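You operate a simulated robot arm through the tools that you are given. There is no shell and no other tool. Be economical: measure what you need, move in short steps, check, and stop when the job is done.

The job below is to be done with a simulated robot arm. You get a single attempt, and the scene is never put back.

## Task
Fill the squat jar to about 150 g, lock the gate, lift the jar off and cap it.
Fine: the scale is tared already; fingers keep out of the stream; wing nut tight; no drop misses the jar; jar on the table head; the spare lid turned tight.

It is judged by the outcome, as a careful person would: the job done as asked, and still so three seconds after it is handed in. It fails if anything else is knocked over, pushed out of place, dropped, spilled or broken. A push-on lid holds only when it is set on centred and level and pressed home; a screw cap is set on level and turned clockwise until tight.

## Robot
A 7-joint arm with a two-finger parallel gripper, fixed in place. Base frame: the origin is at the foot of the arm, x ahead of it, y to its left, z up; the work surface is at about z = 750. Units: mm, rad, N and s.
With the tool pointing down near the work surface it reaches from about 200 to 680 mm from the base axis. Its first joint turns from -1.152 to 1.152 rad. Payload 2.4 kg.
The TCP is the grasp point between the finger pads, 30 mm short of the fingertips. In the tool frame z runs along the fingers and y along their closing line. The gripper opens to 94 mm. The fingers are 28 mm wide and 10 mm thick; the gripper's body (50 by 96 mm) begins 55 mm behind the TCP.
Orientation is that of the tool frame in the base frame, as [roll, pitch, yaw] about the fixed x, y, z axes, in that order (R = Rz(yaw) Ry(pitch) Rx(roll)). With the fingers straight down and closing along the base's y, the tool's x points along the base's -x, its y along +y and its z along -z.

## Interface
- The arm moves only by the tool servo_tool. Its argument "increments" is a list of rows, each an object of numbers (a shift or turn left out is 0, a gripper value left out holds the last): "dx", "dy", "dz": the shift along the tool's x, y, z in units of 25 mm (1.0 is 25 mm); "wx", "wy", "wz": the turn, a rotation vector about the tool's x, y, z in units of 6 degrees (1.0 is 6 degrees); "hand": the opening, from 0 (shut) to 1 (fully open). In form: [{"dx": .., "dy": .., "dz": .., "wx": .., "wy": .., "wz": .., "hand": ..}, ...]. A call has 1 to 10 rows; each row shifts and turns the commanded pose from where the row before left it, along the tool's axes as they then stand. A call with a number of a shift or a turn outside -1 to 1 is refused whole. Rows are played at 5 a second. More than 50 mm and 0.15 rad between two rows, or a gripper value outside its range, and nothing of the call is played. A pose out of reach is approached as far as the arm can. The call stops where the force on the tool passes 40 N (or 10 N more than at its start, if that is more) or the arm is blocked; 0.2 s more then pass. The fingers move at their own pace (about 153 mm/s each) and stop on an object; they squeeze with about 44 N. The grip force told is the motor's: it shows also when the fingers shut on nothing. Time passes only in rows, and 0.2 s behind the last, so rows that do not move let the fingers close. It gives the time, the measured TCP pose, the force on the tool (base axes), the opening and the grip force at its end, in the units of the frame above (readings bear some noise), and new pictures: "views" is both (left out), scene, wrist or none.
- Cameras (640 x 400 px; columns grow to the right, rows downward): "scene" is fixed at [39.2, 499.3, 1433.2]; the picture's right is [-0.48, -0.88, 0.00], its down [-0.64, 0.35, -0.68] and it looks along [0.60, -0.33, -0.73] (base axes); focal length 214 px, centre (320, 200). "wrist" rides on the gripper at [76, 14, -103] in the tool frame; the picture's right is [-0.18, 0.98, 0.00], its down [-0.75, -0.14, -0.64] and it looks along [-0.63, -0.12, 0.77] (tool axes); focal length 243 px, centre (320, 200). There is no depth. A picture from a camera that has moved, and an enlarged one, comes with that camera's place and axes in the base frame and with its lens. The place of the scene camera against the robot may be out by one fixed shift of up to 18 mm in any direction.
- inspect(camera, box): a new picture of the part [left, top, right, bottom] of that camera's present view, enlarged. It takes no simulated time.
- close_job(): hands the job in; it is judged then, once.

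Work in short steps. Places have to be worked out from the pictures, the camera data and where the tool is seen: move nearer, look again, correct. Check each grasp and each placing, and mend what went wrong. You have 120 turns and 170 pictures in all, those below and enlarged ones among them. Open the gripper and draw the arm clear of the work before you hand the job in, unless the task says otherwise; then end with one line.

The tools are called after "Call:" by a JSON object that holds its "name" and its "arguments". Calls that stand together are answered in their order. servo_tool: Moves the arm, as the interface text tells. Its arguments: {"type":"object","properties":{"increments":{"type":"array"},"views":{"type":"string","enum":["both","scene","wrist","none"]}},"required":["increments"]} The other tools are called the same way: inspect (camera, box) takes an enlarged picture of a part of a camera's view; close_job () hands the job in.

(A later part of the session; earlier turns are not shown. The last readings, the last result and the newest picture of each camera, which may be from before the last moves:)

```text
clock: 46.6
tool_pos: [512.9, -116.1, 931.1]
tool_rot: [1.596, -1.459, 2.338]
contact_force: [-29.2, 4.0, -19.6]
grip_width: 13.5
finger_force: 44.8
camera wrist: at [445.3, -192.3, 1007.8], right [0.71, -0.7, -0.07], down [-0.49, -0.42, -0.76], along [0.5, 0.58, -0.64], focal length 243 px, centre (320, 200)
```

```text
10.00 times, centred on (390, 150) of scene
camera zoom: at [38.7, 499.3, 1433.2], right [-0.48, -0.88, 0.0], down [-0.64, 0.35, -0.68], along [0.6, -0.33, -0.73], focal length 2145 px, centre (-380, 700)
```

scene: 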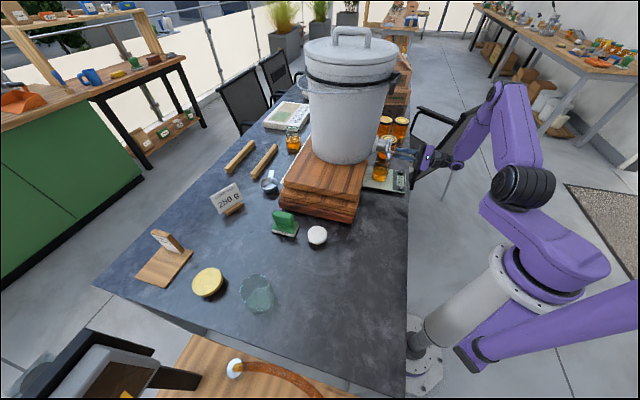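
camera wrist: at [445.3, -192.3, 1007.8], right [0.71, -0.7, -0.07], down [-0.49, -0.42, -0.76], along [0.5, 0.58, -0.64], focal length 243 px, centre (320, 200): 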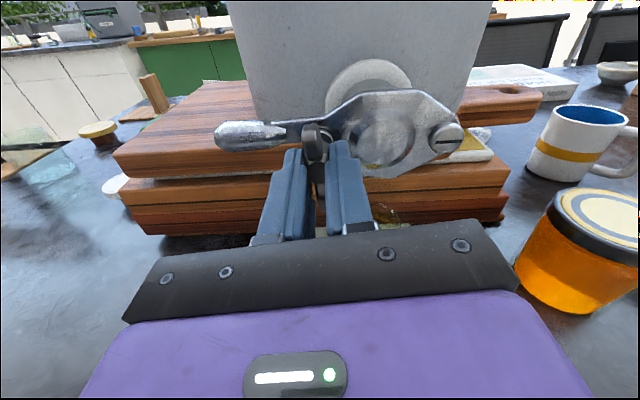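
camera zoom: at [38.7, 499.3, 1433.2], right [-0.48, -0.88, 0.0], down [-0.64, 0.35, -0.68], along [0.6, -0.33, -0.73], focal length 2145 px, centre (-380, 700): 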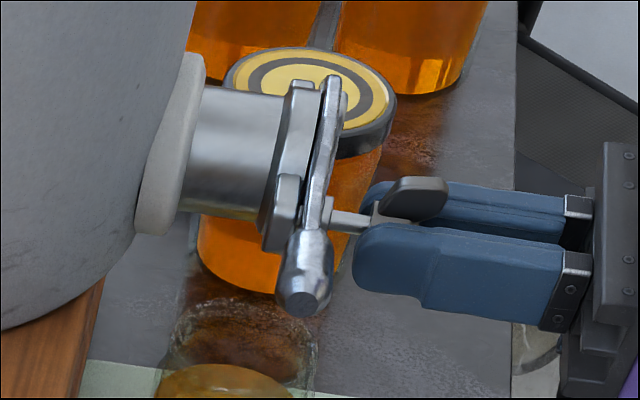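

54° so far, nut still follows. Re-centre against the side load (down, toward handle side, slightly back), and continue.

Call:
{"name": "servo_tool", "arguments": {"increments": [{"dx": -0.045, "dy": -0.06, "dz": -0.03}, {}], "views": "none"}}

Call:
{"name": "servo_tool", "arguments": {"increments": [{"wz": 1}, {"wz": 1}, {"wz": 1}], "views": "wrist"}}

```text
clock: 47.2
tool_pos: [513.7, -115.0, 931.0]
tool_rot: [1.579, -1.456, 2.358]
contact_force: [-19.6, 8.7, -7.1]
grip_width: 13.7
finger_force: 45.6
```

```text
clock: 48.0
tool_pos: [512.1, -115.5, 930.6]
tool_rot: [-1.558, -1.369, -0.788]
contact_force: [-18.3, 17.7, -5.6]
grip_width: 13.4
finger_force: 45.3
camera wrist: at [461.2, -208.3, 1001.7], right [0.66, -0.65, -0.38], down [-0.65, -0.25, -0.71], along [0.36, 0.72, -0.59], focal length 243 px, centre (320, 200)
```

wrist: 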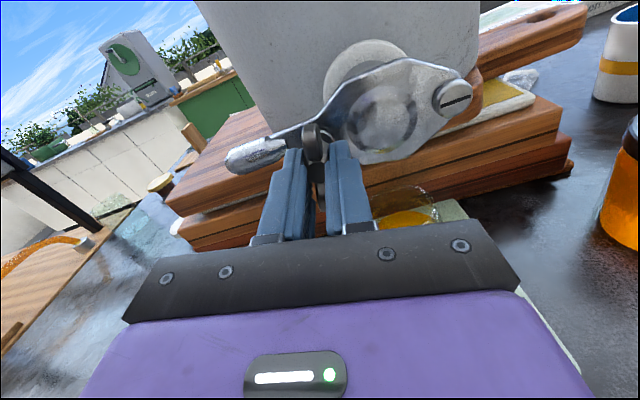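

Still turning (72°). Re-centre again and continue.

Call:
{"name": "servo_tool", "arguments": {"increments": [{"dy": -0.07}, {"wz": 1}, {"wz": 1}, {"wz": 1}], "views": "none"}}

```text
clock: 49.0
tool_pos: [511.0, -113.5, 933.1]
tool_rot: [-1.57, -1.057, -0.776]
contact_force: [-14.5, 18.4, -4.5]
grip_width: 13.4
finger_force: 45.3
```

Call:
{"name": "servo_tool", "arguments": {"increments": [{"dy": -0.045, "dx": -0.025}, {"wz": 1}, {"wz": 1}, {"wz": 1}], "views": "wrist"}}

Call:
{"name": "inspect", "arguments": {"camera": "scene", "box": [370, 130, 410, 170]}}

```text
clock: 50.0
tool_pos: [510.6, -112.5, 931.6]
tool_rot: [-1.569, -0.742, -0.778]
contact_force: [-7.8, 18.5, 7.7]
grip_width: 13.5
finger_force: 45.0
camera wrist: at [485.4, -232.2, 972.3], right [0.38, -0.37, -0.85], down [-0.91, 0.0, -0.41], along [0.15, 0.93, -0.34], focal length 243 px, centre (320, 200)
```

wrist: 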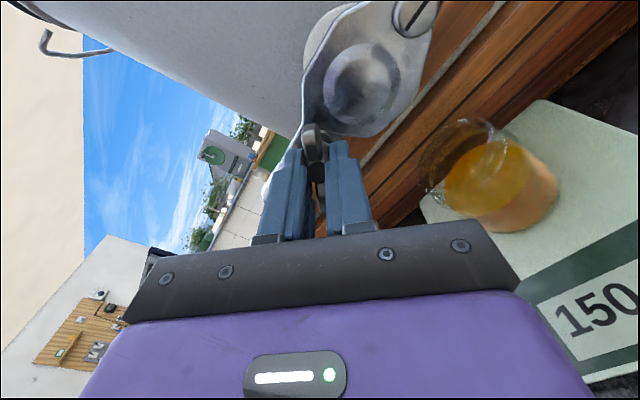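

```text
10.00 times, centred on (390, 150) of scene
camera zoom: at [38.8, 499.8, 1433.0], right [-0.48, -0.88, 0.0], down [-0.64, 0.35, -0.68], along [0.6, -0.33, -0.73], focal length 2145 px, centre (-380, 700)
```

zoom: 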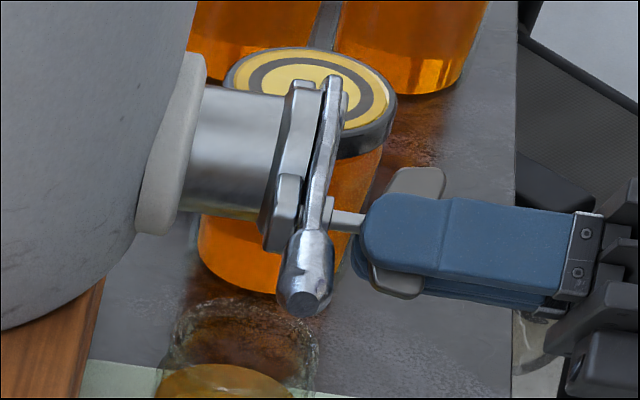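

108°. Continue with re-centring.

Call:
{"name": "servo_tool", "arguments": {"increments": [{"dy": -0.045, "dx": -0.025}, {"wz": 1}, {"wz": 1}, {"wz": 1}, {"wz": 1}], "views": "none"}}

```text
clock: 51.2
tool_pos: [509.5, -112.4, 933.9]
tool_rot: [-1.563, -0.326, -0.781]
contact_force: [1.9, 16.6, 28.1]
grip_width: 13.6
finger_force: 45.0
```

Call:
{"name": "servo_tool", "arguments": {"increments": [{"dy": -0.06, "dz": 0.03}, {"wz": 1}, {"wz": 1}, {"wz": 1}, {"wz": 1}], "views": "both"}}

Call:
{"name": "inspect", "arguments": {"camera": "scene", "box": [370, 130, 410, 170]}}

```text
clock: 52.4
tool_pos: [510.9, -113.2, 935.1]
tool_rot: [-1.564, 0.091, -0.783]
contact_force: [-4.7, 10.0, 20.6]
grip_width: 15.0
finger_force: 45.1
camera wrist: at [490.7, -237.8, 912.4], right [-0.19, 0.2, -0.96], down [-0.98, 0.07, 0.21], along [0.1, 0.98, 0.18], focal length 243 px, centre (320, 200)
```

scene: 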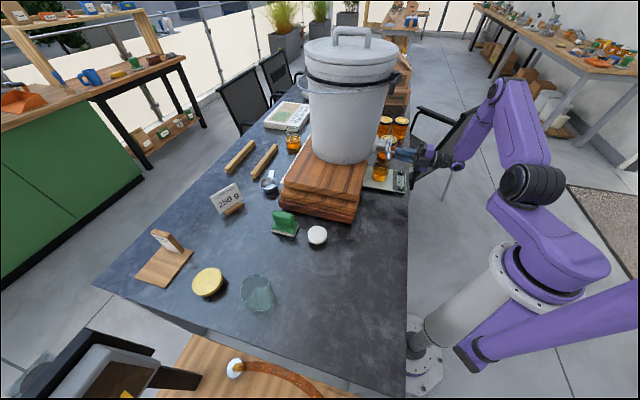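
wrist: 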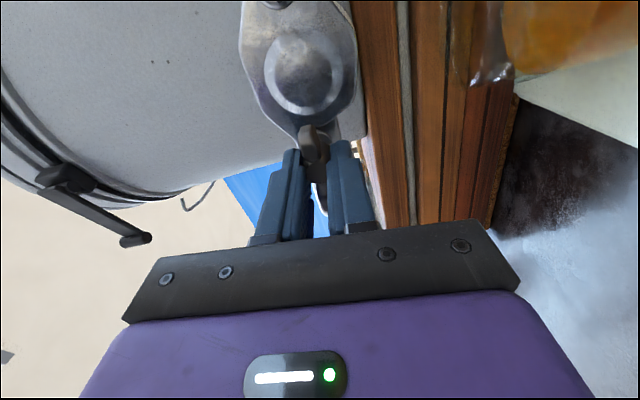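

```text
10.00 times, centred on (390, 150) of scene
camera zoom: at [38.7, 499.6, 1433.1], right [-0.48, -0.88, 0.0], down [-0.64, 0.35, -0.68], along [0.6, -0.33, -0.73], focal length 2145 px, centre (-380, 700)
```

zoom: 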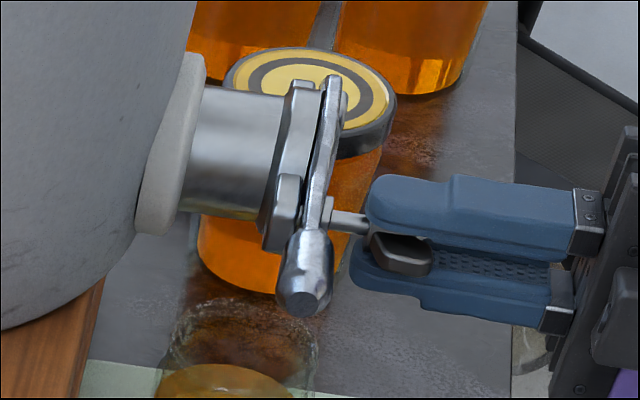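

Opening grew from 13.5 to 15 mm: the nut may be resisting now. Turn two more steps and compare.

Call:
{"name": "servo_tool", "arguments": {"increments": [{"dy": -0.03}, {"wz": 1}, {"wz": 1}], "views": "none"}}

Call:
{"name": "inspect", "arguments": {"camera": "scene", "box": [370, 130, 410, 170]}}

Call:
{"name": "inspect", "arguments": {"camera": "wrist", "box": [230, 60, 410, 240]}}

```text
clock: 53.2
tool_pos: [512.3, -114.1, 934.7]
tool_rot: [-1.566, 0.299, -0.784]
contact_force: [-1.4, 4.7, 17.8]
grip_width: 20.0
finger_force: 44.9
```

```text
10.00 times, centred on (390, 150) of scene
camera zoom: at [38.8, 499.5, 1433.2], right [-0.48, -0.88, 0.0], down [-0.64, 0.35, -0.68], along [0.6, -0.33, -0.73], focal length 2145 px, centre (-380, 700)
```

zoom: 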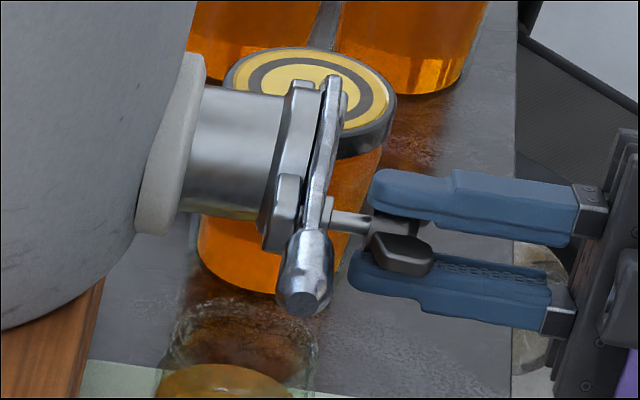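

```text
2.22 times, centred on (320, 150) of wrist
camera zoom: at [486.6, -234.1, 897.5], right [-0.33, 0.33, -0.88], down [-0.93, 0.03, 0.36], along [0.14, 0.94, 0.3], focal length 539 px, centre (320, 311)
```

zoom: 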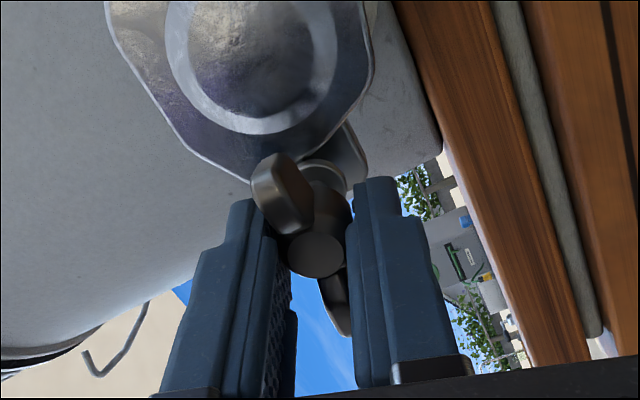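

The nut has stopped: the jaws now ride open over the wings, so it is tight. Open and retreat straight back.

Call:
{"name": "servo_tool", "arguments": {"increments": [{"hand": 0.5}, {"dz": -0.5}, {"dz": -1}, {"dz": -1}, {"dz": -1}, {"dz": -1}], "views": "both"}}

Call:
{"name": "inspect", "arguments": {"camera": "scene", "box": [360, 120, 420, 190]}}

```text
clock: 54.6
tool_pos: [432.6, -194.9, 933.9]
tool_rot: [-1.57, 0.303, -0.784]
contact_force: [-0.4, 0.8, 0.1]
grip_width: 47.0
finger_force: 0.0
camera wrist: at [408.0, -314.0, 896.3], right [-0.33, 0.33, -0.88], down [-0.93, 0.02, 0.36], along [0.14, 0.94, 0.3], focal length 243 px, centre (320, 200)
```

scene: 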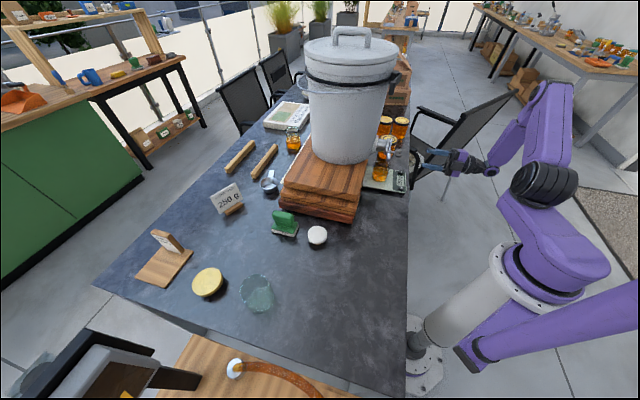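
wrist: 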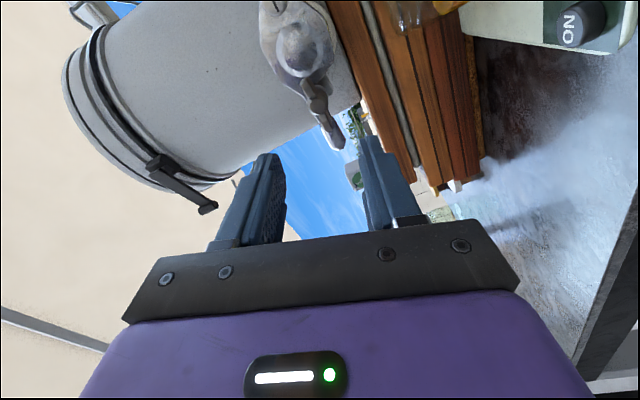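

```text
5.71 times, centred on (390, 155) of scene
camera zoom: at [39.2, 499.3, 1433.2], right [-0.48, -0.88, 0.0], down [-0.64, 0.35, -0.68], along [0.6, -0.33, -0.73], focal length 1226 px, centre (-80, 457)
```

zoom: 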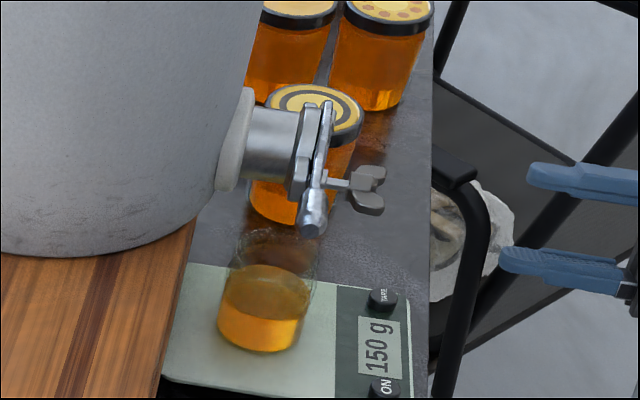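

Gate is locked, 150 g. Now re-orient for the jar: roll so the camera is on top, then tilt ~20° down at the stand-off.

Call:
{"name": "servo_tool", "arguments": {"increments": [{"wz": -1}, {"wz": -1}, {"wz": -1}, {"wz": -1}, {"wz": -1}, {"wz": -1}, {"wz": -1}, {"wz": -1}, {"wz": -1}, {"wz": -1}], "views": "none"}}

Call:
{"name": "servo_tool", "arguments": {"increments": [{"wz": -1, "hand": 0.95}, {"wz": -1}, {"wz": -1}, {"wz": -1}, {"wz": -1}, {"wz": -1}, {"wz": -1}, {"wz": -0.9, "dy": 0.7}, {"dy": 0.7}], "views": "none"}}

Call:
{"name": "servo_tool", "arguments": {"increments": [{"wy": -1}, {"wy": -1}, {"wy": -1}, {"wy": -0.33}], "views": "both"}}

```text
clock: 56.8
tool_pos: [431.6, -192.6, 933.8]
tool_rot: [-1.572, -0.745, -0.784]
contact_force: [-0.6, 0.1, -0.1]
grip_width: 47.0
finger_force: 0.1
```

```text
clock: 58.8
tool_pos: [455.8, -216.8, 932.5]
tool_rot: [1.156, -1.57, 2.774]
contact_force: [-0.8, 0.7, -0.1]
grip_width: 89.1
finger_force: 0.1
```

```text
clock: 59.8
tool_pos: [456.9, -217.0, 932.6]
tool_rot: [3.141, -1.221, 0.787]
contact_force: [0.2, -0.5, 0.0]
grip_width: 89.5
finger_force: 0.1
camera wrist: at [416.7, -276.7, 1038.4], right [0.65, -0.74, -0.17], down [-0.71, -0.51, -0.49], along [0.27, 0.44, -0.86], focal length 243 px, centre (320, 200)
```

scene: 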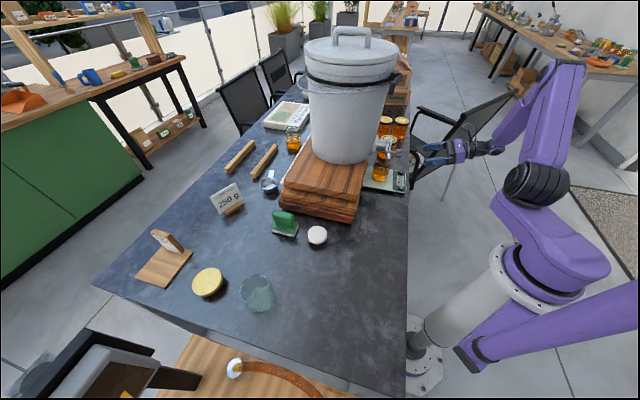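
wrist: 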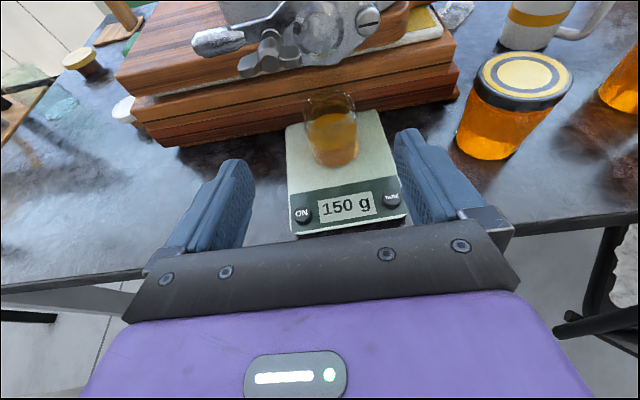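

Clear view of the jar. Enlarge to locate it.

Call:
{"name": "inspect", "arguments": {"camera": "wrist", "box": [260, 70, 420, 240]}}

```text
2.35 times, centred on (340, 155) of wrist
camera zoom: at [416.7, -276.7, 1038.4], right [0.65, -0.74, -0.17], down [-0.71, -0.51, -0.49], along [0.27, 0.44, -0.86], focal length 571 px, centre (273, 306)
```

zoom: 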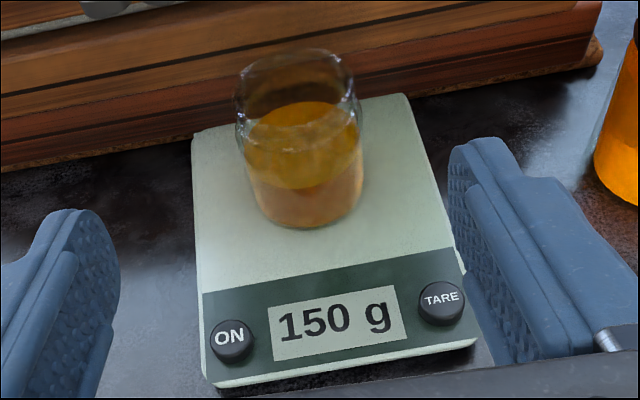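

Jar axis ≈(574,-104), rim z≈850, body ≈66 mm wide. Lower to z≈806 at this stand-off and centre laterally.

Call:
{"name": "servo_tool", "arguments": {"increments": [{"dx": -0.956, "dz": 0.348, "dy": 0.03}, {"dx": -0.956, "dz": 0.348, "dy": 0.03}, {"dx": -0.956, "dz": 0.348, "dy": 0.03}, {"dx": -0.956, "dz": 0.348, "dy": 0.03}, {"dx": -0.95, "dz": 0.346}], "views": "both"}}

```text
clock: 61.0
tool_pos: [458.2, -219.8, 805.2]
tool_rot: [3.141, -1.221, 0.788]
contact_force: [-0.1, 0.1, -0.5]
grip_width: 89.5
finger_force: 0.1
camera wrist: at [418.6, -279.3, 910.6], right [0.65, -0.74, -0.17], down [-0.71, -0.51, -0.49], along [0.27, 0.44, -0.86], focal length 243 px, centre (320, 200)
```

scene: 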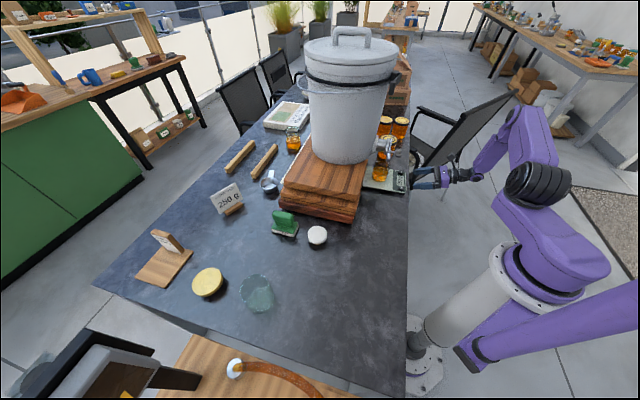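
wrist: 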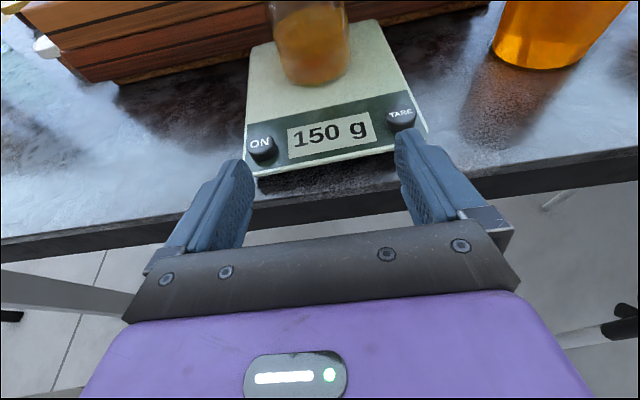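

Lateral offset ~2–3 mm; advance 100 mm horizontally, correcting slightly.

Call:
{"name": "servo_tool", "arguments": {"increments": [{"dx": 0.34, "dz": 0.94, "dy": -0.07}, {"dx": 0.34, "dz": 0.94}, {"dx": 0.34, "dz": 0.94}, {"dx": 0.34, "dz": 0.94}], "views": "wrist"}}

Call:
{"name": "inspect", "arguments": {"camera": "scene", "box": [340, 130, 440, 200]}}

```text
clock: 62.0
tool_pos: [529.6, -147.7, 804.4]
tool_rot: [3.141, -1.223, 0.786]
contact_force: [0.2, -0.7, 0.1]
grip_width: 89.4
finger_force: 0.1
camera wrist: at [489.8, -206.9, 910.0], right [0.65, -0.74, -0.17], down [-0.71, -0.51, -0.49], along [0.27, 0.44, -0.86], focal length 243 px, centre (320, 200)
```

wrist: 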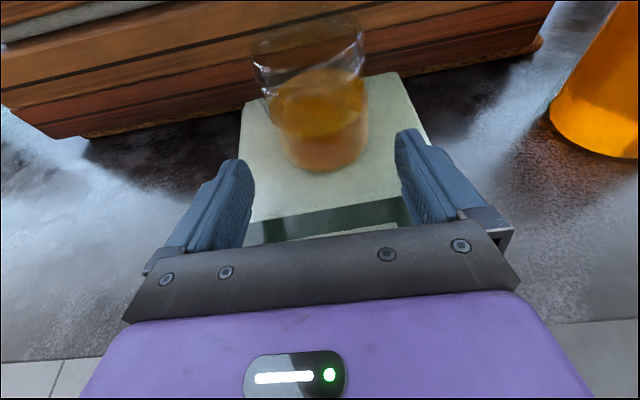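

```text
5.71 times, centred on (390, 165) of scene
camera zoom: at [39.2, 499.2, 1433.2], right [-0.48, -0.88, 0.0], down [-0.64, 0.35, -0.68], along [0.6, -0.33, -0.73], focal length 1226 px, centre (-80, 400)
```

zoom: 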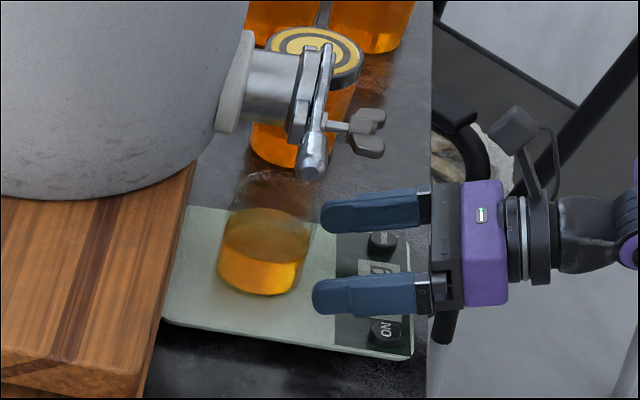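

Centred well. Advance the last 57 mm, then close on the jar.

Call:
{"name": "servo_tool", "arguments": {"increments": [{"dx": 0.26, "dz": 0.715}, {"dx": 0.26, "dz": 0.715}, {"dx": 0.26, "dz": 0.715}, {}], "views": "wrist"}}

Call:
{"name": "inspect", "arguments": {"camera": "scene", "box": [340, 130, 440, 200]}}

```text
clock: 63.0
tool_pos: [568.8, -106.7, 804.2]
tool_rot: [3.14, -1.221, 0.787]
contact_force: [-0.5, -0.4, 0.2]
grip_width: 89.0
finger_force: 0.1
camera wrist: at [529.3, -166.7, 910.8], right [0.65, -0.74, -0.17], down [-0.71, -0.51, -0.49], along [0.27, 0.44, -0.86], focal length 243 px, centre (320, 200)
```

wrist: 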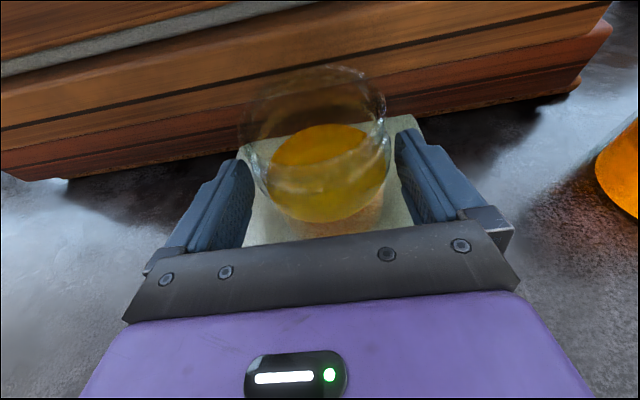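

```text
5.71 times, centred on (390, 165) of scene
camera zoom: at [39.2, 499.3, 1433.2], right [-0.48, -0.88, 0.0], down [-0.64, 0.35, -0.68], along [0.6, -0.33, -0.73], focal length 1226 px, centre (-80, 400)
```

zoom: 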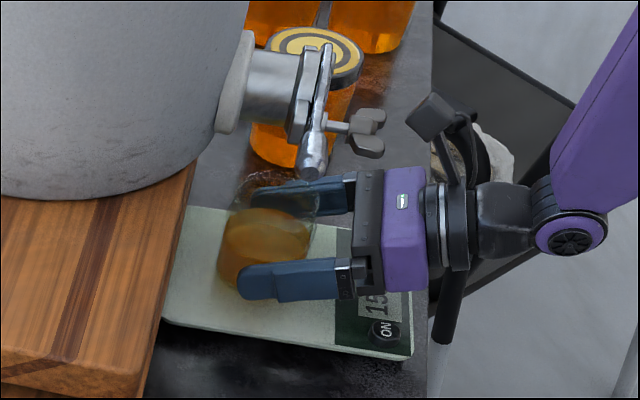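

Jar is between the fingers. Close.

Call:
{"name": "servo_tool", "arguments": {"increments": [{"hand": 0.72}, {"hand": 0.3}, {}, {}], "views": "wrist"}}

```text
clock: 64.0
tool_pos: [568.7, -107.1, 805.7]
tool_rot: [-3.142, -1.221, 0.787]
contact_force: [1.5, -0.8, 1.1]
grip_width: 71.2
finger_force: 44.0
camera wrist: at [529.0, -166.9, 910.8], right [0.65, -0.74, -0.17], down [-0.71, -0.51, -0.49], along [0.27, 0.44, -0.85], focal length 243 px, centre (320, 200)
```

wrist: 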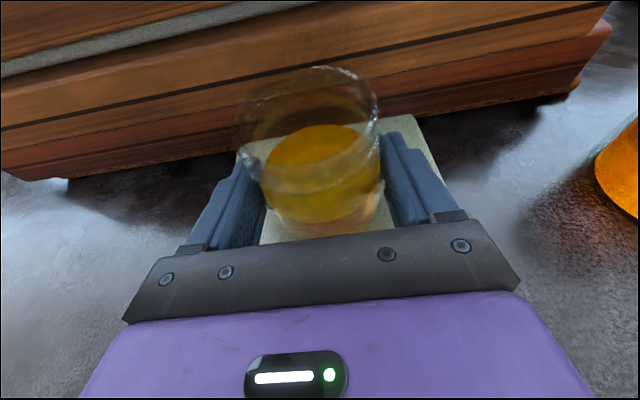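

Held at 71 mm. Lift 10 mm and verify.

Call:
{"name": "servo_tool", "arguments": {"increments": [{"dx": 0.19, "dz": -0.07}, {"dx": 0.19, "dz": -0.07}, {}], "views": "wrist"}}

Call:
{"name": "inspect", "arguments": {"camera": "scene", "box": [340, 130, 440, 200]}}

```text
clock: 64.8
tool_pos: [569.2, -107.9, 815.5]
tool_rot: [3.14, -1.221, 0.787]
contact_force: [1.3, -0.1, -0.3]
grip_width: 69.0
finger_force: 43.9
camera wrist: at [529.0, -166.9, 920.7], right [0.65, -0.74, -0.17], down [-0.71, -0.51, -0.49], along [0.27, 0.44, -0.85], focal length 243 px, centre (320, 200)
```

wrist: 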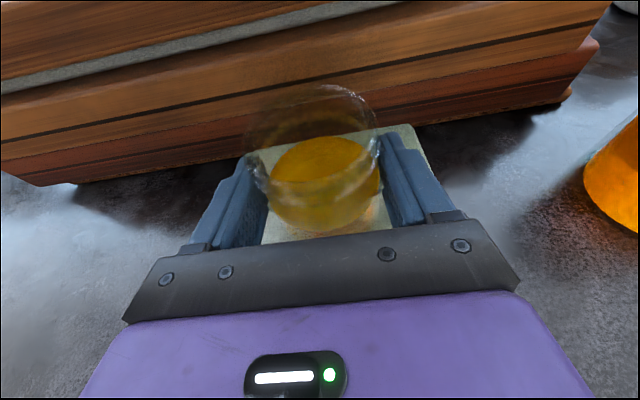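

```text
5.71 times, centred on (390, 165) of scene
camera zoom: at [39.2, 499.2, 1433.2], right [-0.48, -0.88, 0.0], down [-0.64, 0.35, -0.68], along [0.6, -0.33, -0.73], focal length 1226 px, centre (-80, 400)
```

zoom: 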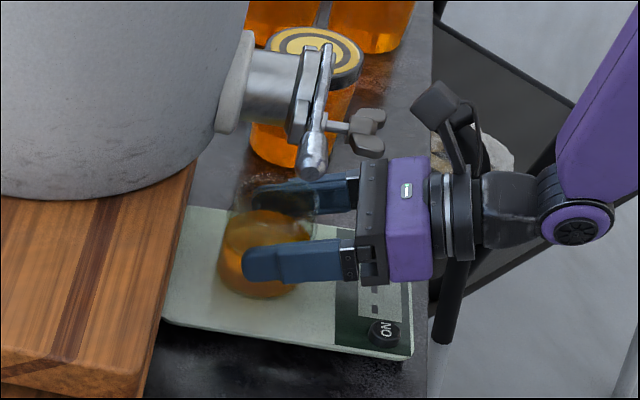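

Width fell to 69 mm and the jar does not seem to have risen. Look closer.

Call:
{"name": "inspect", "arguments": {"camera": "scene", "box": [365, 155, 415, 190]}}

Call:
{"name": "inspect", "arguments": {"camera": "wrist", "box": [200, 60, 440, 260]}}

```text
11.43 times, centred on (390, 172) of scene
camera zoom: at [39.2, 499.2, 1433.2], right [-0.48, -0.88, 0.0], down [-0.64, 0.35, -0.68], along [0.6, -0.33, -0.73], focal length 2451 px, centre (-480, 514)
```

zoom: 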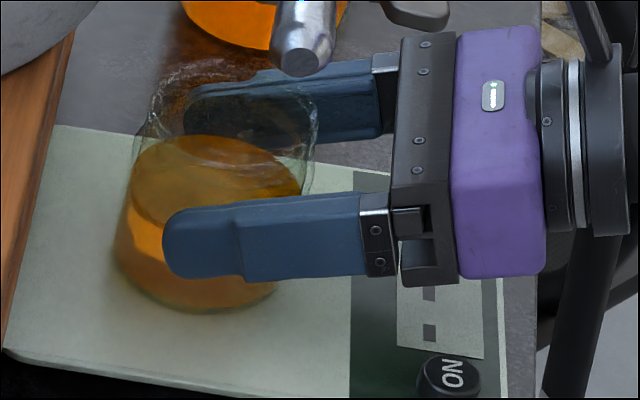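

```text
2.00 times, centred on (320, 160) of wrist
camera zoom: at [529.0, -166.9, 920.7], right [0.65, -0.74, -0.17], down [-0.71, -0.51, -0.49], along [0.27, 0.44, -0.85], focal length 485 px, centre (320, 280)
```

zoom: 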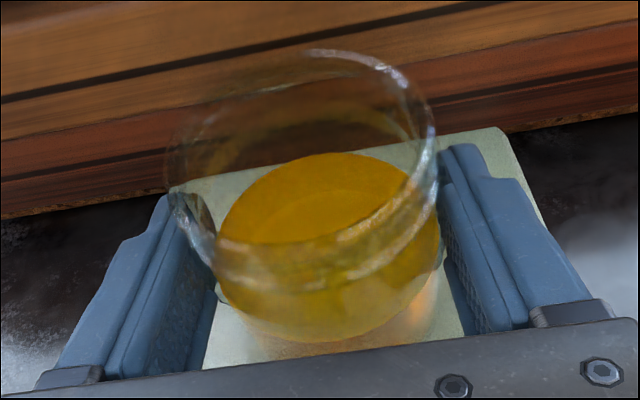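

Ambiguous; lift another 12 mm slowly and compare.

Call:
{"name": "servo_tool", "arguments": {"increments": [{"dx": 0.15, "dz": -0.055}, {"dx": 0.15, "dz": -0.055}, {"dx": 0.15, "dz": -0.055}, {}], "views": "wrist"}}

Call:
{"name": "inspect", "arguments": {"camera": "scene", "box": [365, 155, 415, 190]}}

```text
clock: 65.8
tool_pos: [568.4, -107.0, 826.8]
tool_rot: [-3.138, -1.222, 0.788]
contact_force: [-0.5, -0.4, -2.6]
grip_width: 69.4
finger_force: 43.7
camera wrist: at [528.4, -166.1, 933.4], right [0.65, -0.74, -0.17], down [-0.71, -0.51, -0.49], along [0.27, 0.44, -0.86], focal length 243 px, centre (320, 200)
```

wrist: 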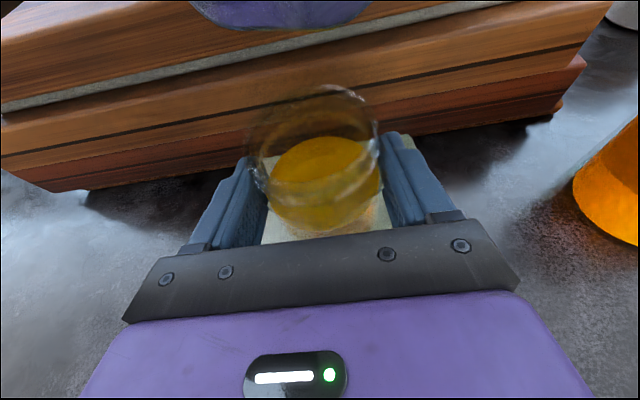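

```text
11.43 times, centred on (390, 172) of scene
camera zoom: at [39.2, 499.2, 1433.2], right [-0.48, -0.88, 0.0], down [-0.64, 0.35, -0.68], along [0.6, -0.33, -0.73], focal length 2451 px, centre (-480, 514)
```

zoom: 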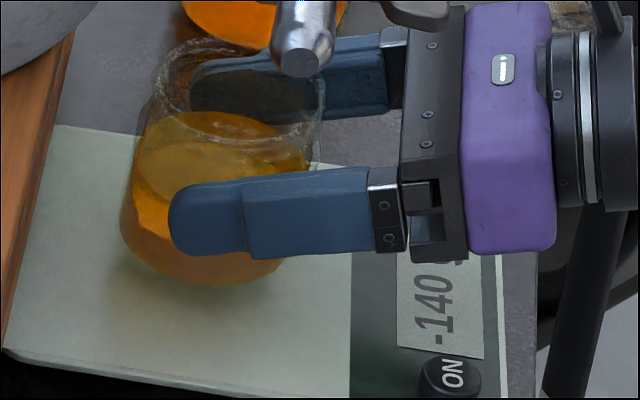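

Lifted: display shows -140 (jar weight gone), jar steady. Back out horizontally 130 mm from under the gate.

Call:
{"name": "servo_tool", "arguments": {"increments": [{"dx": -0.3, "dz": -0.82}, {"dx": -0.3, "dz": -0.82}, {"dx": -0.3, "dz": -0.82}, {"dx": -0.3, "dz": -0.82}, {"dx": -0.3, "dz": -0.82}, {"dx": -0.3, "dz": -0.82}], "views": "both"}}

```text
clock: 67.2
tool_pos: [475.1, -199.5, 828.5]
tool_rot: [-3.141, -1.223, 0.787]
contact_force: [0.5, -0.2, -2.3]
grip_width: 69.1
finger_force: 43.9
camera wrist: at [435.1, -258.6, 934.4], right [0.65, -0.74, -0.17], down [-0.71, -0.51, -0.49], along [0.27, 0.44, -0.86], focal length 243 px, centre (320, 200)
```

scene: 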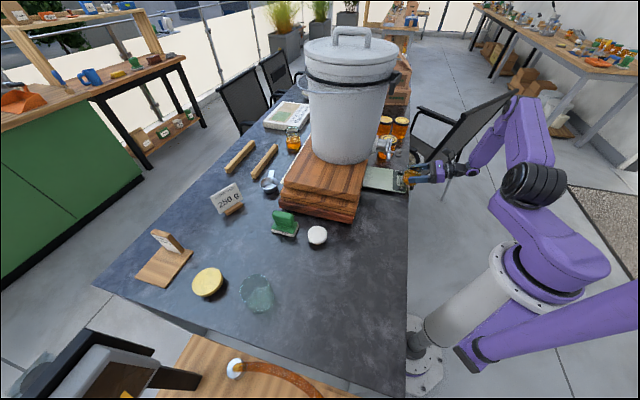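
wrist: 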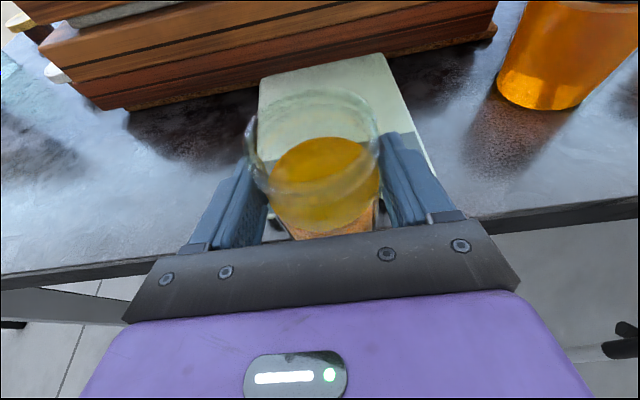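

Free of the gate. I'll set the jar down on the open strip of table near (400,-10) to re-grip it from above: raise 25 mm, then sidestep.

Call:
{"name": "servo_tool", "arguments": {"increments": [{"dx": 0.94, "dz": -0.34}, {"dy": -0.937, "dx": 0.139, "dz": 0.383}, {"dy": -0.937, "dx": 0.139, "dz": 0.383}, {"dy": -0.937, "dx": 0.139, "dz": 0.383}, {"dy": -0.937, "dx": 0.139, "dz": 0.383}, {"dy": -0.937, "dx": 0.139, "dz": 0.383}, {"dy": -0.937, "dx": 0.139, "dz": 0.383}, {"dy": -0.937, "dx": 0.139, "dz": 0.383}, {"dy": -0.937, "dx": 0.139, "dz": 0.383}], "views": "both"}}

Call:
{"name": "inspect", "arguments": {"camera": "scene", "box": [340, 140, 460, 240]}}

```text
clock: 69.2
tool_pos: [400.1, -8.5, 852.6]
tool_rot: [3.14, -1.222, 0.788]
contact_force: [0.3, 0.4, -3.0]
grip_width: 69.3
finger_force: 44.0
camera wrist: at [361.0, -68.3, 958.6], right [0.65, -0.74, -0.17], down [-0.71, -0.51, -0.49], along [0.27, 0.44, -0.86], focal length 243 px, centre (320, 200)
```

scene: 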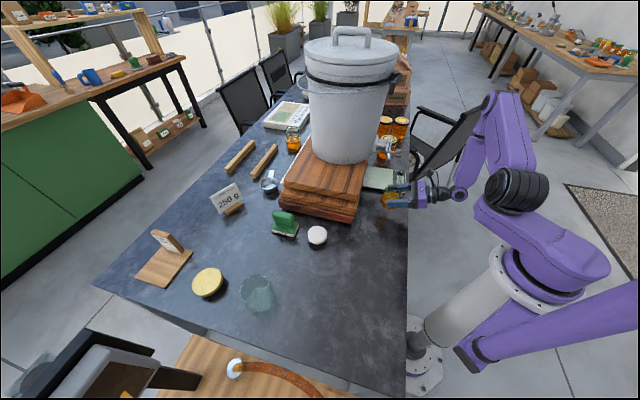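
wrist: 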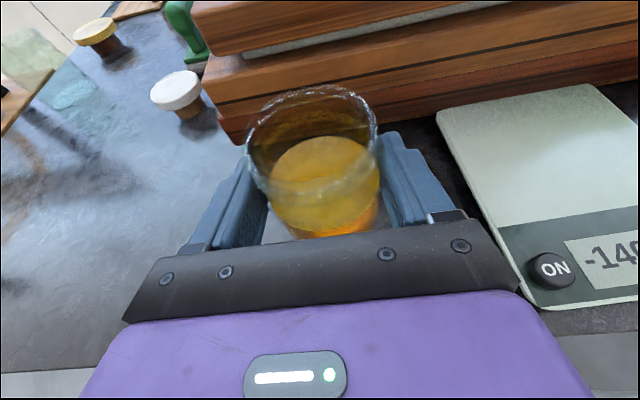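

```text
4.00 times, centred on (400, 190) of scene
camera zoom: at [39.2, 499.2, 1433.2], right [-0.48, -0.88, 0.0], down [-0.64, 0.35, -0.68], along [0.6, -0.33, -0.73], focal length 858 px, centre (0, 240)
```

zoom: 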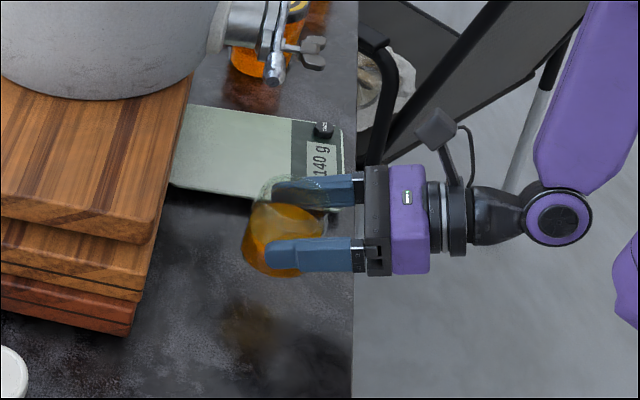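

Jar is over clear table (~80 mm from the edge). Lower 50 mm, then creep until contact.

Call:
{"name": "servo_tool", "arguments": {"increments": [{"dx": -0.62, "dz": 0.226}, {"dx": -0.62, "dz": 0.226}, {"dx": -0.62, "dz": 0.226}, {}], "views": "none"}}

Call:
{"name": "servo_tool", "arguments": {"increments": [{"dx": -0.06, "dz": 0.022}, {"dx": -0.06, "dz": 0.022}, {}], "views": "none"}}

Call:
{"name": "inspect", "arguments": {"camera": "scene", "box": [360, 170, 430, 220]}}

```text
clock: 70.2
tool_pos: [399.6, -7.8, 804.1]
tool_rot: [-3.141, -1.221, 0.787]
contact_force: [-0.4, -0.4, -2.5]
grip_width: 69.3
finger_force: 44.1
```

```text
clock: 71.0
tool_pos: [400.4, -8.9, 799.7]
tool_rot: [-3.141, -1.223, 0.788]
contact_force: [0.7, -0.3, -2.8]
grip_width: 69.4
finger_force: 44.0
```

```text
8.00 times, centred on (395, 195) of scene
camera zoom: at [39.2, 499.3, 1433.2], right [-0.48, -0.88, 0.0], down [-0.64, 0.35, -0.68], along [0.6, -0.33, -0.73], focal length 1716 px, centre (-280, 240)
```

zoom: 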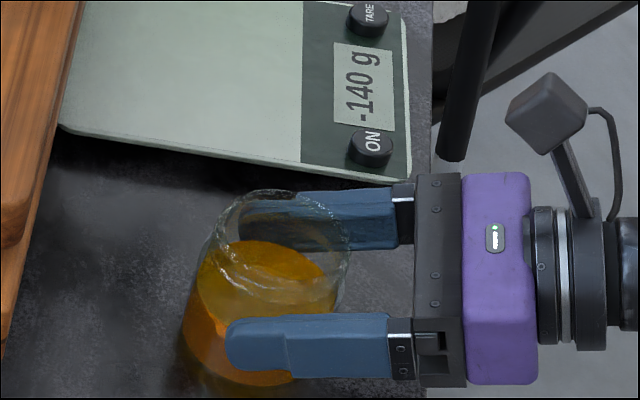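

Call:
{"name": "servo_tool", "arguments": {"increments": [{"dx": -0.06, "dz": 0.022}, {"dx": -0.06, "dz": 0.022}, {}], "views": "none"}}

Call:
{"name": "servo_tool", "arguments": {"increments": [{"dx": -0.05, "dz": 0.018}, {}], "views": "none"}}

```text
clock: 71.8
tool_pos: [400.1, -9.5, 797.6]
tool_rot: [3.14, -1.227, 0.789]
contact_force: [-2.2, -1.0, 27.1]
grip_width: 69.5
finger_force: 45.0
```

```text
clock: 72.5
tool_pos: [400.1, -10.2, 798.1]
tool_rot: [-3.14, -1.232, 0.785]
contact_force: [-1.6, 0.1, 3.2]
grip_width: 69.5
finger_force: 43.8
stopped in row 2: the force on the tool passed its limit (the readings are from after the stop); the commanded pose is now the measured one
```

Touched down (27 N, now 3 N). Open and look.

Call:
{"name": "servo_tool", "arguments": {"increments": [{"hand": 0.85}, {"hand": 1.0}, {}], "views": "wrist"}}

Call:
{"name": "inspect", "arguments": {"camera": "scene", "box": [360, 170, 430, 220]}}

```text
clock: 73.3
tool_pos: [400.9, -8.7, 796.9]
tool_rot: [3.14, -1.231, 0.786]
contact_force: [-1.1, 0.6, -0.4]
grip_width: 94.0
finger_force: 0.1
camera wrist: at [360.3, -69.5, 902.2], right [0.65, -0.74, -0.17], down [-0.71, -0.51, -0.5], along [0.28, 0.45, -0.85], focal length 243 px, centre (320, 200)
```

wrist: 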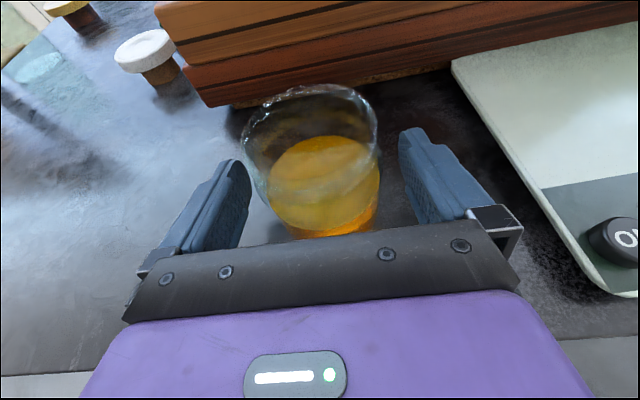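

```text
8.00 times, centred on (395, 195) of scene
camera zoom: at [39.2, 499.3, 1433.2], right [-0.48, -0.88, 0.0], down [-0.64, 0.35, -0.68], along [0.6, -0.33, -0.73], focal length 1716 px, centre (-280, 240)
```

zoom: 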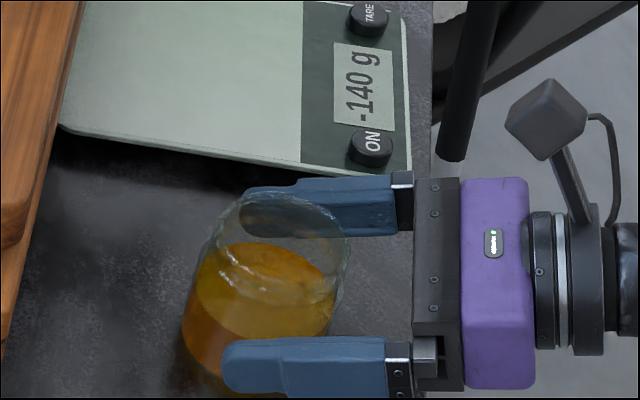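

Jar stands upright. Back out 110 mm and raise.

Call:
{"name": "servo_tool", "arguments": {"increments": [{"dx": -0.3, "dz": -0.827}, {"dx": -0.3, "dz": -0.827}, {"dx": -0.3, "dz": -0.827}, {"dx": -0.3, "dz": -0.827}, {"dx": -0.3, "dz": -0.827}], "views": "scene"}}

Call:
{"name": "servo_tool", "arguments": {"increments": [{"dx": 0.94, "dz": -0.342}, {"dx": 0.94, "dz": -0.342}, {"dx": 0.94, "dz": -0.342}, {"dx": 0.94, "dz": -0.342}, {"dx": 0.94, "dz": -0.342}, {"dx": 0.94, "dz": -0.342}, {"dx": 0.94, "dz": -0.342}, {"dx": 0.94, "dz": -0.342}], "views": "wrist"}}

```text
clock: 74.5
tool_pos: [322.1, -86.3, 796.1]
tool_rot: [3.14, -1.229, 0.787]
contact_force: [0.0, 0.0, -0.4]
grip_width: 94.2
finger_force: 0.0
```

scene: 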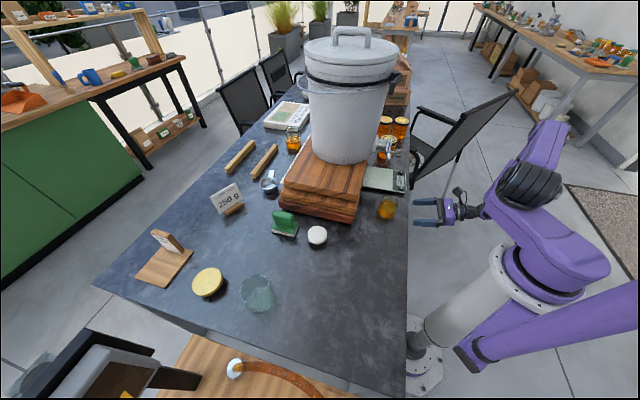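

```text
clock: 76.3
tool_pos: [323.2, -87.7, 997.0]
tool_rot: [-3.139, -1.232, 0.783]
contact_force: [-0.3, 0.5, -0.5]
grip_width: 94.1
finger_force: 0.1
camera wrist: at [282.6, -148.2, 1102.0], right [0.65, -0.74, -0.17], down [-0.71, -0.51, -0.5], along [0.28, 0.45, -0.85], focal length 243 px, centre (320, 200)
```

wrist: 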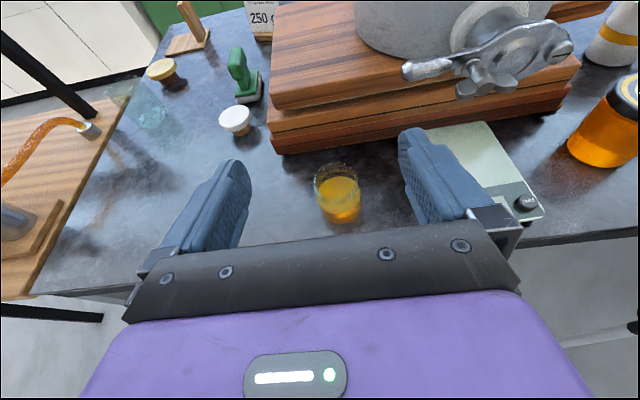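

Call:
{"name": "inspect", "arguments": {"camera": "wrist", "box": [290, 140, 400, 230]}}

Call:
{"name": "inspect", "arguments": {"camera": "wrist", "box": [80, 40, 280, 160]}}

```text
4.44 times, centred on (345, 185) of wrist
camera zoom: at [282.6, -148.2, 1102.0], right [0.65, -0.74, -0.17], down [-0.71, -0.51, -0.5], along [0.28, 0.45, -0.85], focal length 1078 px, centre (209, 267)
```

zoom: 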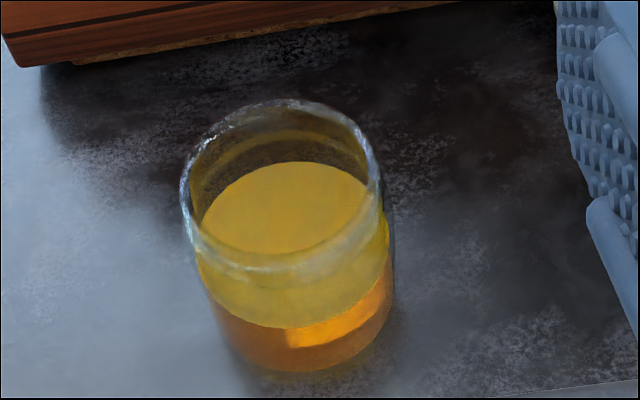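

```text
3.20 times, centred on (180, 100) of wrist
camera zoom: at [282.6, -148.2, 1102.0], right [0.65, -0.74, -0.17], down [-0.71, -0.51, -0.5], along [0.28, 0.45, -0.85], focal length 776 px, centre (768, 520)
```

zoom: 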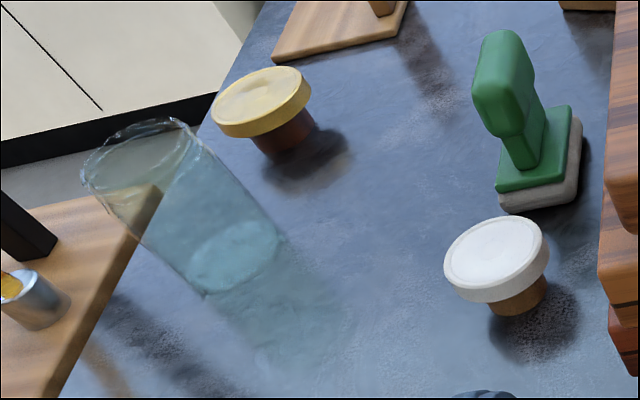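

The squat jar stands at ≈(405,-4), rim ∅≈62 at z≈830; the white lid is ≈67 mm, matching it (gold is for the tall jar). Roll back 180° and tip the tool vertical.

Call:
{"name": "servo_tool", "arguments": {"increments": [{"wz": -1}, {"wz": -1}, {"wz": -1}, {"wz": -1}, {"wz": -1}, {"wz": -1}, {"wz": -1}, {"wz": -1}, {"wz": -1}, {"wz": -1}], "views": "none"}}

Call:
{"name": "servo_tool", "arguments": {"increments": [{"wz": -1}, {"wz": -1}, {"wz": -1}, {"wz": -1}, {"wz": -1}, {"wz": -1}, {"wz": -1}, {"wz": -1}, {"wz": -1}, {"wz": -1}], "views": "none"}}

Call:
{"name": "servo_tool", "arguments": {"increments": [{"wz": -1}, {"wz": -1}, {"wz": -1}, {"wz": -1}, {"wz": -1}, {"wz": -1}, {"wz": -1}, {"wz": -1}, {"wz": -1}, {"wz": -1}], "views": "none"}}

Call:
{"name": "servo_tool", "arguments": {"increments": [{"wy": 1}, {"wy": 1}, {"wy": 1}, {"wy": 1}, {"wy": 1}, {"wy": 1}, {"wy": 1}, {"wy": 1}, {"wy": 1}, {"wy": 1}], "views": "none"}}

```text
clock: 78.5
tool_pos: [321.3, -87.9, 996.1]
tool_rot: [1.959, -0.49, 2.169]
contact_force: [-0.1, -0.3, -0.2]
grip_width: 94.4
finger_force: 0.0
```

```text
clock: 80.8
tool_pos: [321.7, -88.0, 996.7]
tool_rot: [1.959, 0.493, 2.548]
contact_force: [0.5, 0.0, 0.5]
grip_width: 94.1
finger_force: 0.0
```

```text
clock: 83.0
tool_pos: [321.2, -89.3, 995.6]
tool_rot: [-3.136, 1.231, -2.35]
contact_force: [-0.1, -0.7, 0.7]
grip_width: 94.0
finger_force: 0.1
```

```text
clock: 85.2
tool_pos: [321.6, -88.8, 995.7]
tool_rot: [-3.141, 0.182, -2.354]
contact_force: [0.6, 0.0, 0.1]
grip_width: 93.9
finger_force: 0.0
```

Call:
{"name": "servo_tool", "arguments": {"increments": [{"wy": 0.87}, {"wy": 0.87}, {"dx": -0.95}, {"dx": -0.95}, {"dx": -0.95}, {"dx": -0.95}, {"dx": -0.95}, {"dz": 0.8}], "views": "both"}}

Call:
{"name": "inspect", "arguments": {"camera": "wrist", "box": [200, 40, 440, 240]}}

```text
clock: 87.0
tool_pos: [406.3, -3.1, 975.7]
tool_rot: [3.14, 0.001, -2.356]
contact_force: [0.8, -0.1, 0.8]
grip_width: 93.9
finger_force: 0.0
camera wrist: at [341.7, -47.6, 1077.5], right [-0.56, 0.83, 0.0], down [0.63, 0.43, 0.64], along [0.53, 0.36, -0.77], focal length 243 px, centre (320, 200)
```

scene: 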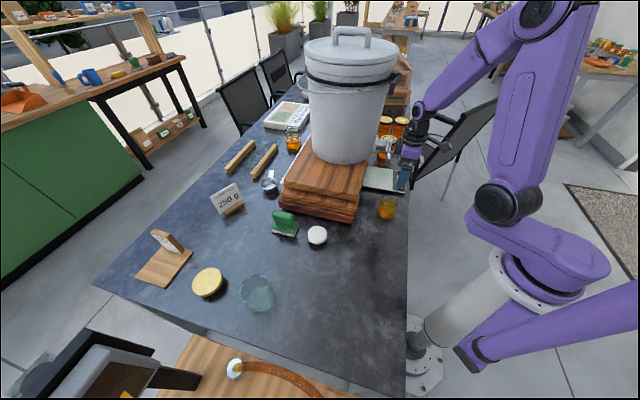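
wrist: 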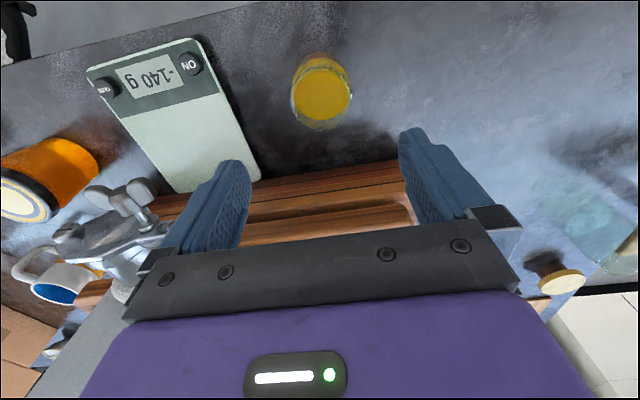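

```text
2.00 times, centred on (320, 140) of wrist
camera zoom: at [341.7, -47.6, 1077.5], right [-0.56, 0.83, 0.0], down [0.63, 0.43, 0.64], along [0.53, 0.36, -0.77], focal length 485 px, centre (320, 320)
```

zoom: 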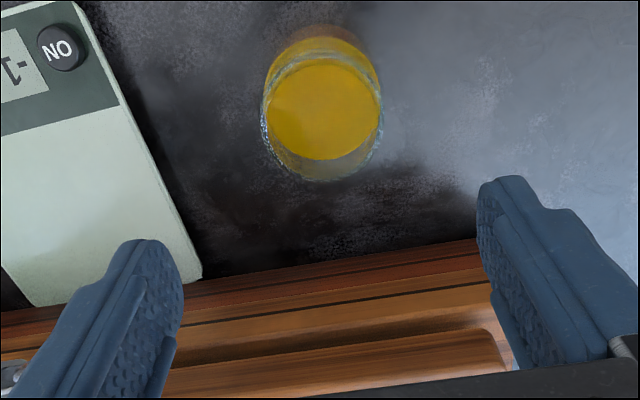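

Jar rim centre computes to (406,-3), directly below the TCP. Descend.

Call:
{"name": "servo_tool", "arguments": {"increments": [{"dz": 1}, {"dz": 1}, {"dz": 1}, {"dz": 1}], "views": "wrist"}}

```text
clock: 88.0
tool_pos: [406.1, -4.5, 876.2]
tool_rot: [-3.141, 0.003, -2.356]
contact_force: [-0.2, -0.3, 0.5]
grip_width: 94.2
finger_force: 0.1
camera wrist: at [340.8, -48.5, 977.4], right [-0.56, 0.83, 0.0], down [0.63, 0.43, 0.64], along [0.53, 0.36, -0.77], focal length 243 px, centre (320, 200)
```

wrist: 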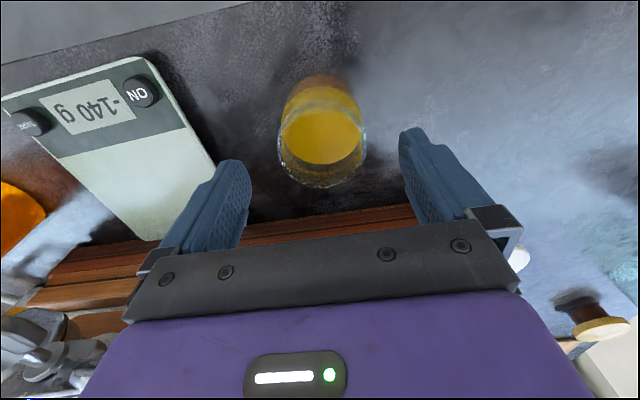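

Call:
{"name": "servo_tool", "arguments": {"increments": [{"dz": 0.8}, {"dz": 0.8}, {"dz": 0.8}, {"dz": 0.8}], "views": "both"}}

```text
clock: 89.0
tool_pos: [403.9, -6.7, 794.6]
tool_rot: [3.141, 0.002, -2.355]
contact_force: [0.3, 0.4, -0.5]
grip_width: 94.1
finger_force: 0.1
camera wrist: at [340.5, -49.6, 896.5], right [-0.57, 0.82, 0.0], down [0.63, 0.43, 0.64], along [0.53, 0.36, -0.77], focal length 243 px, centre (320, 200)
```

scene: 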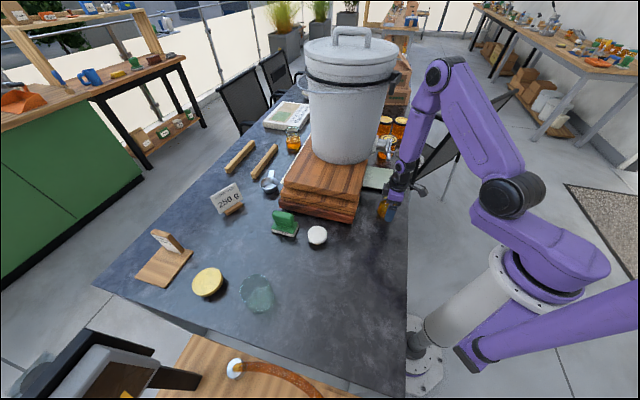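
wrist: 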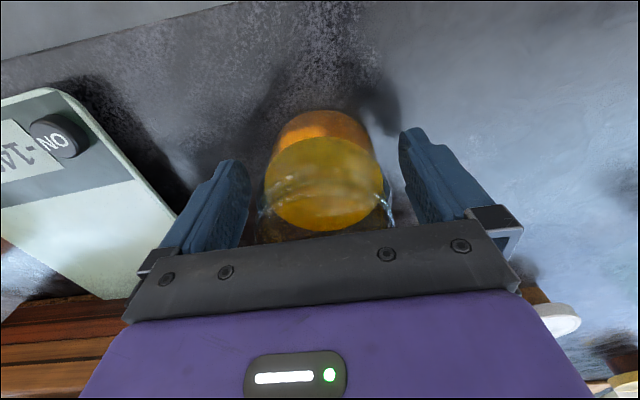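

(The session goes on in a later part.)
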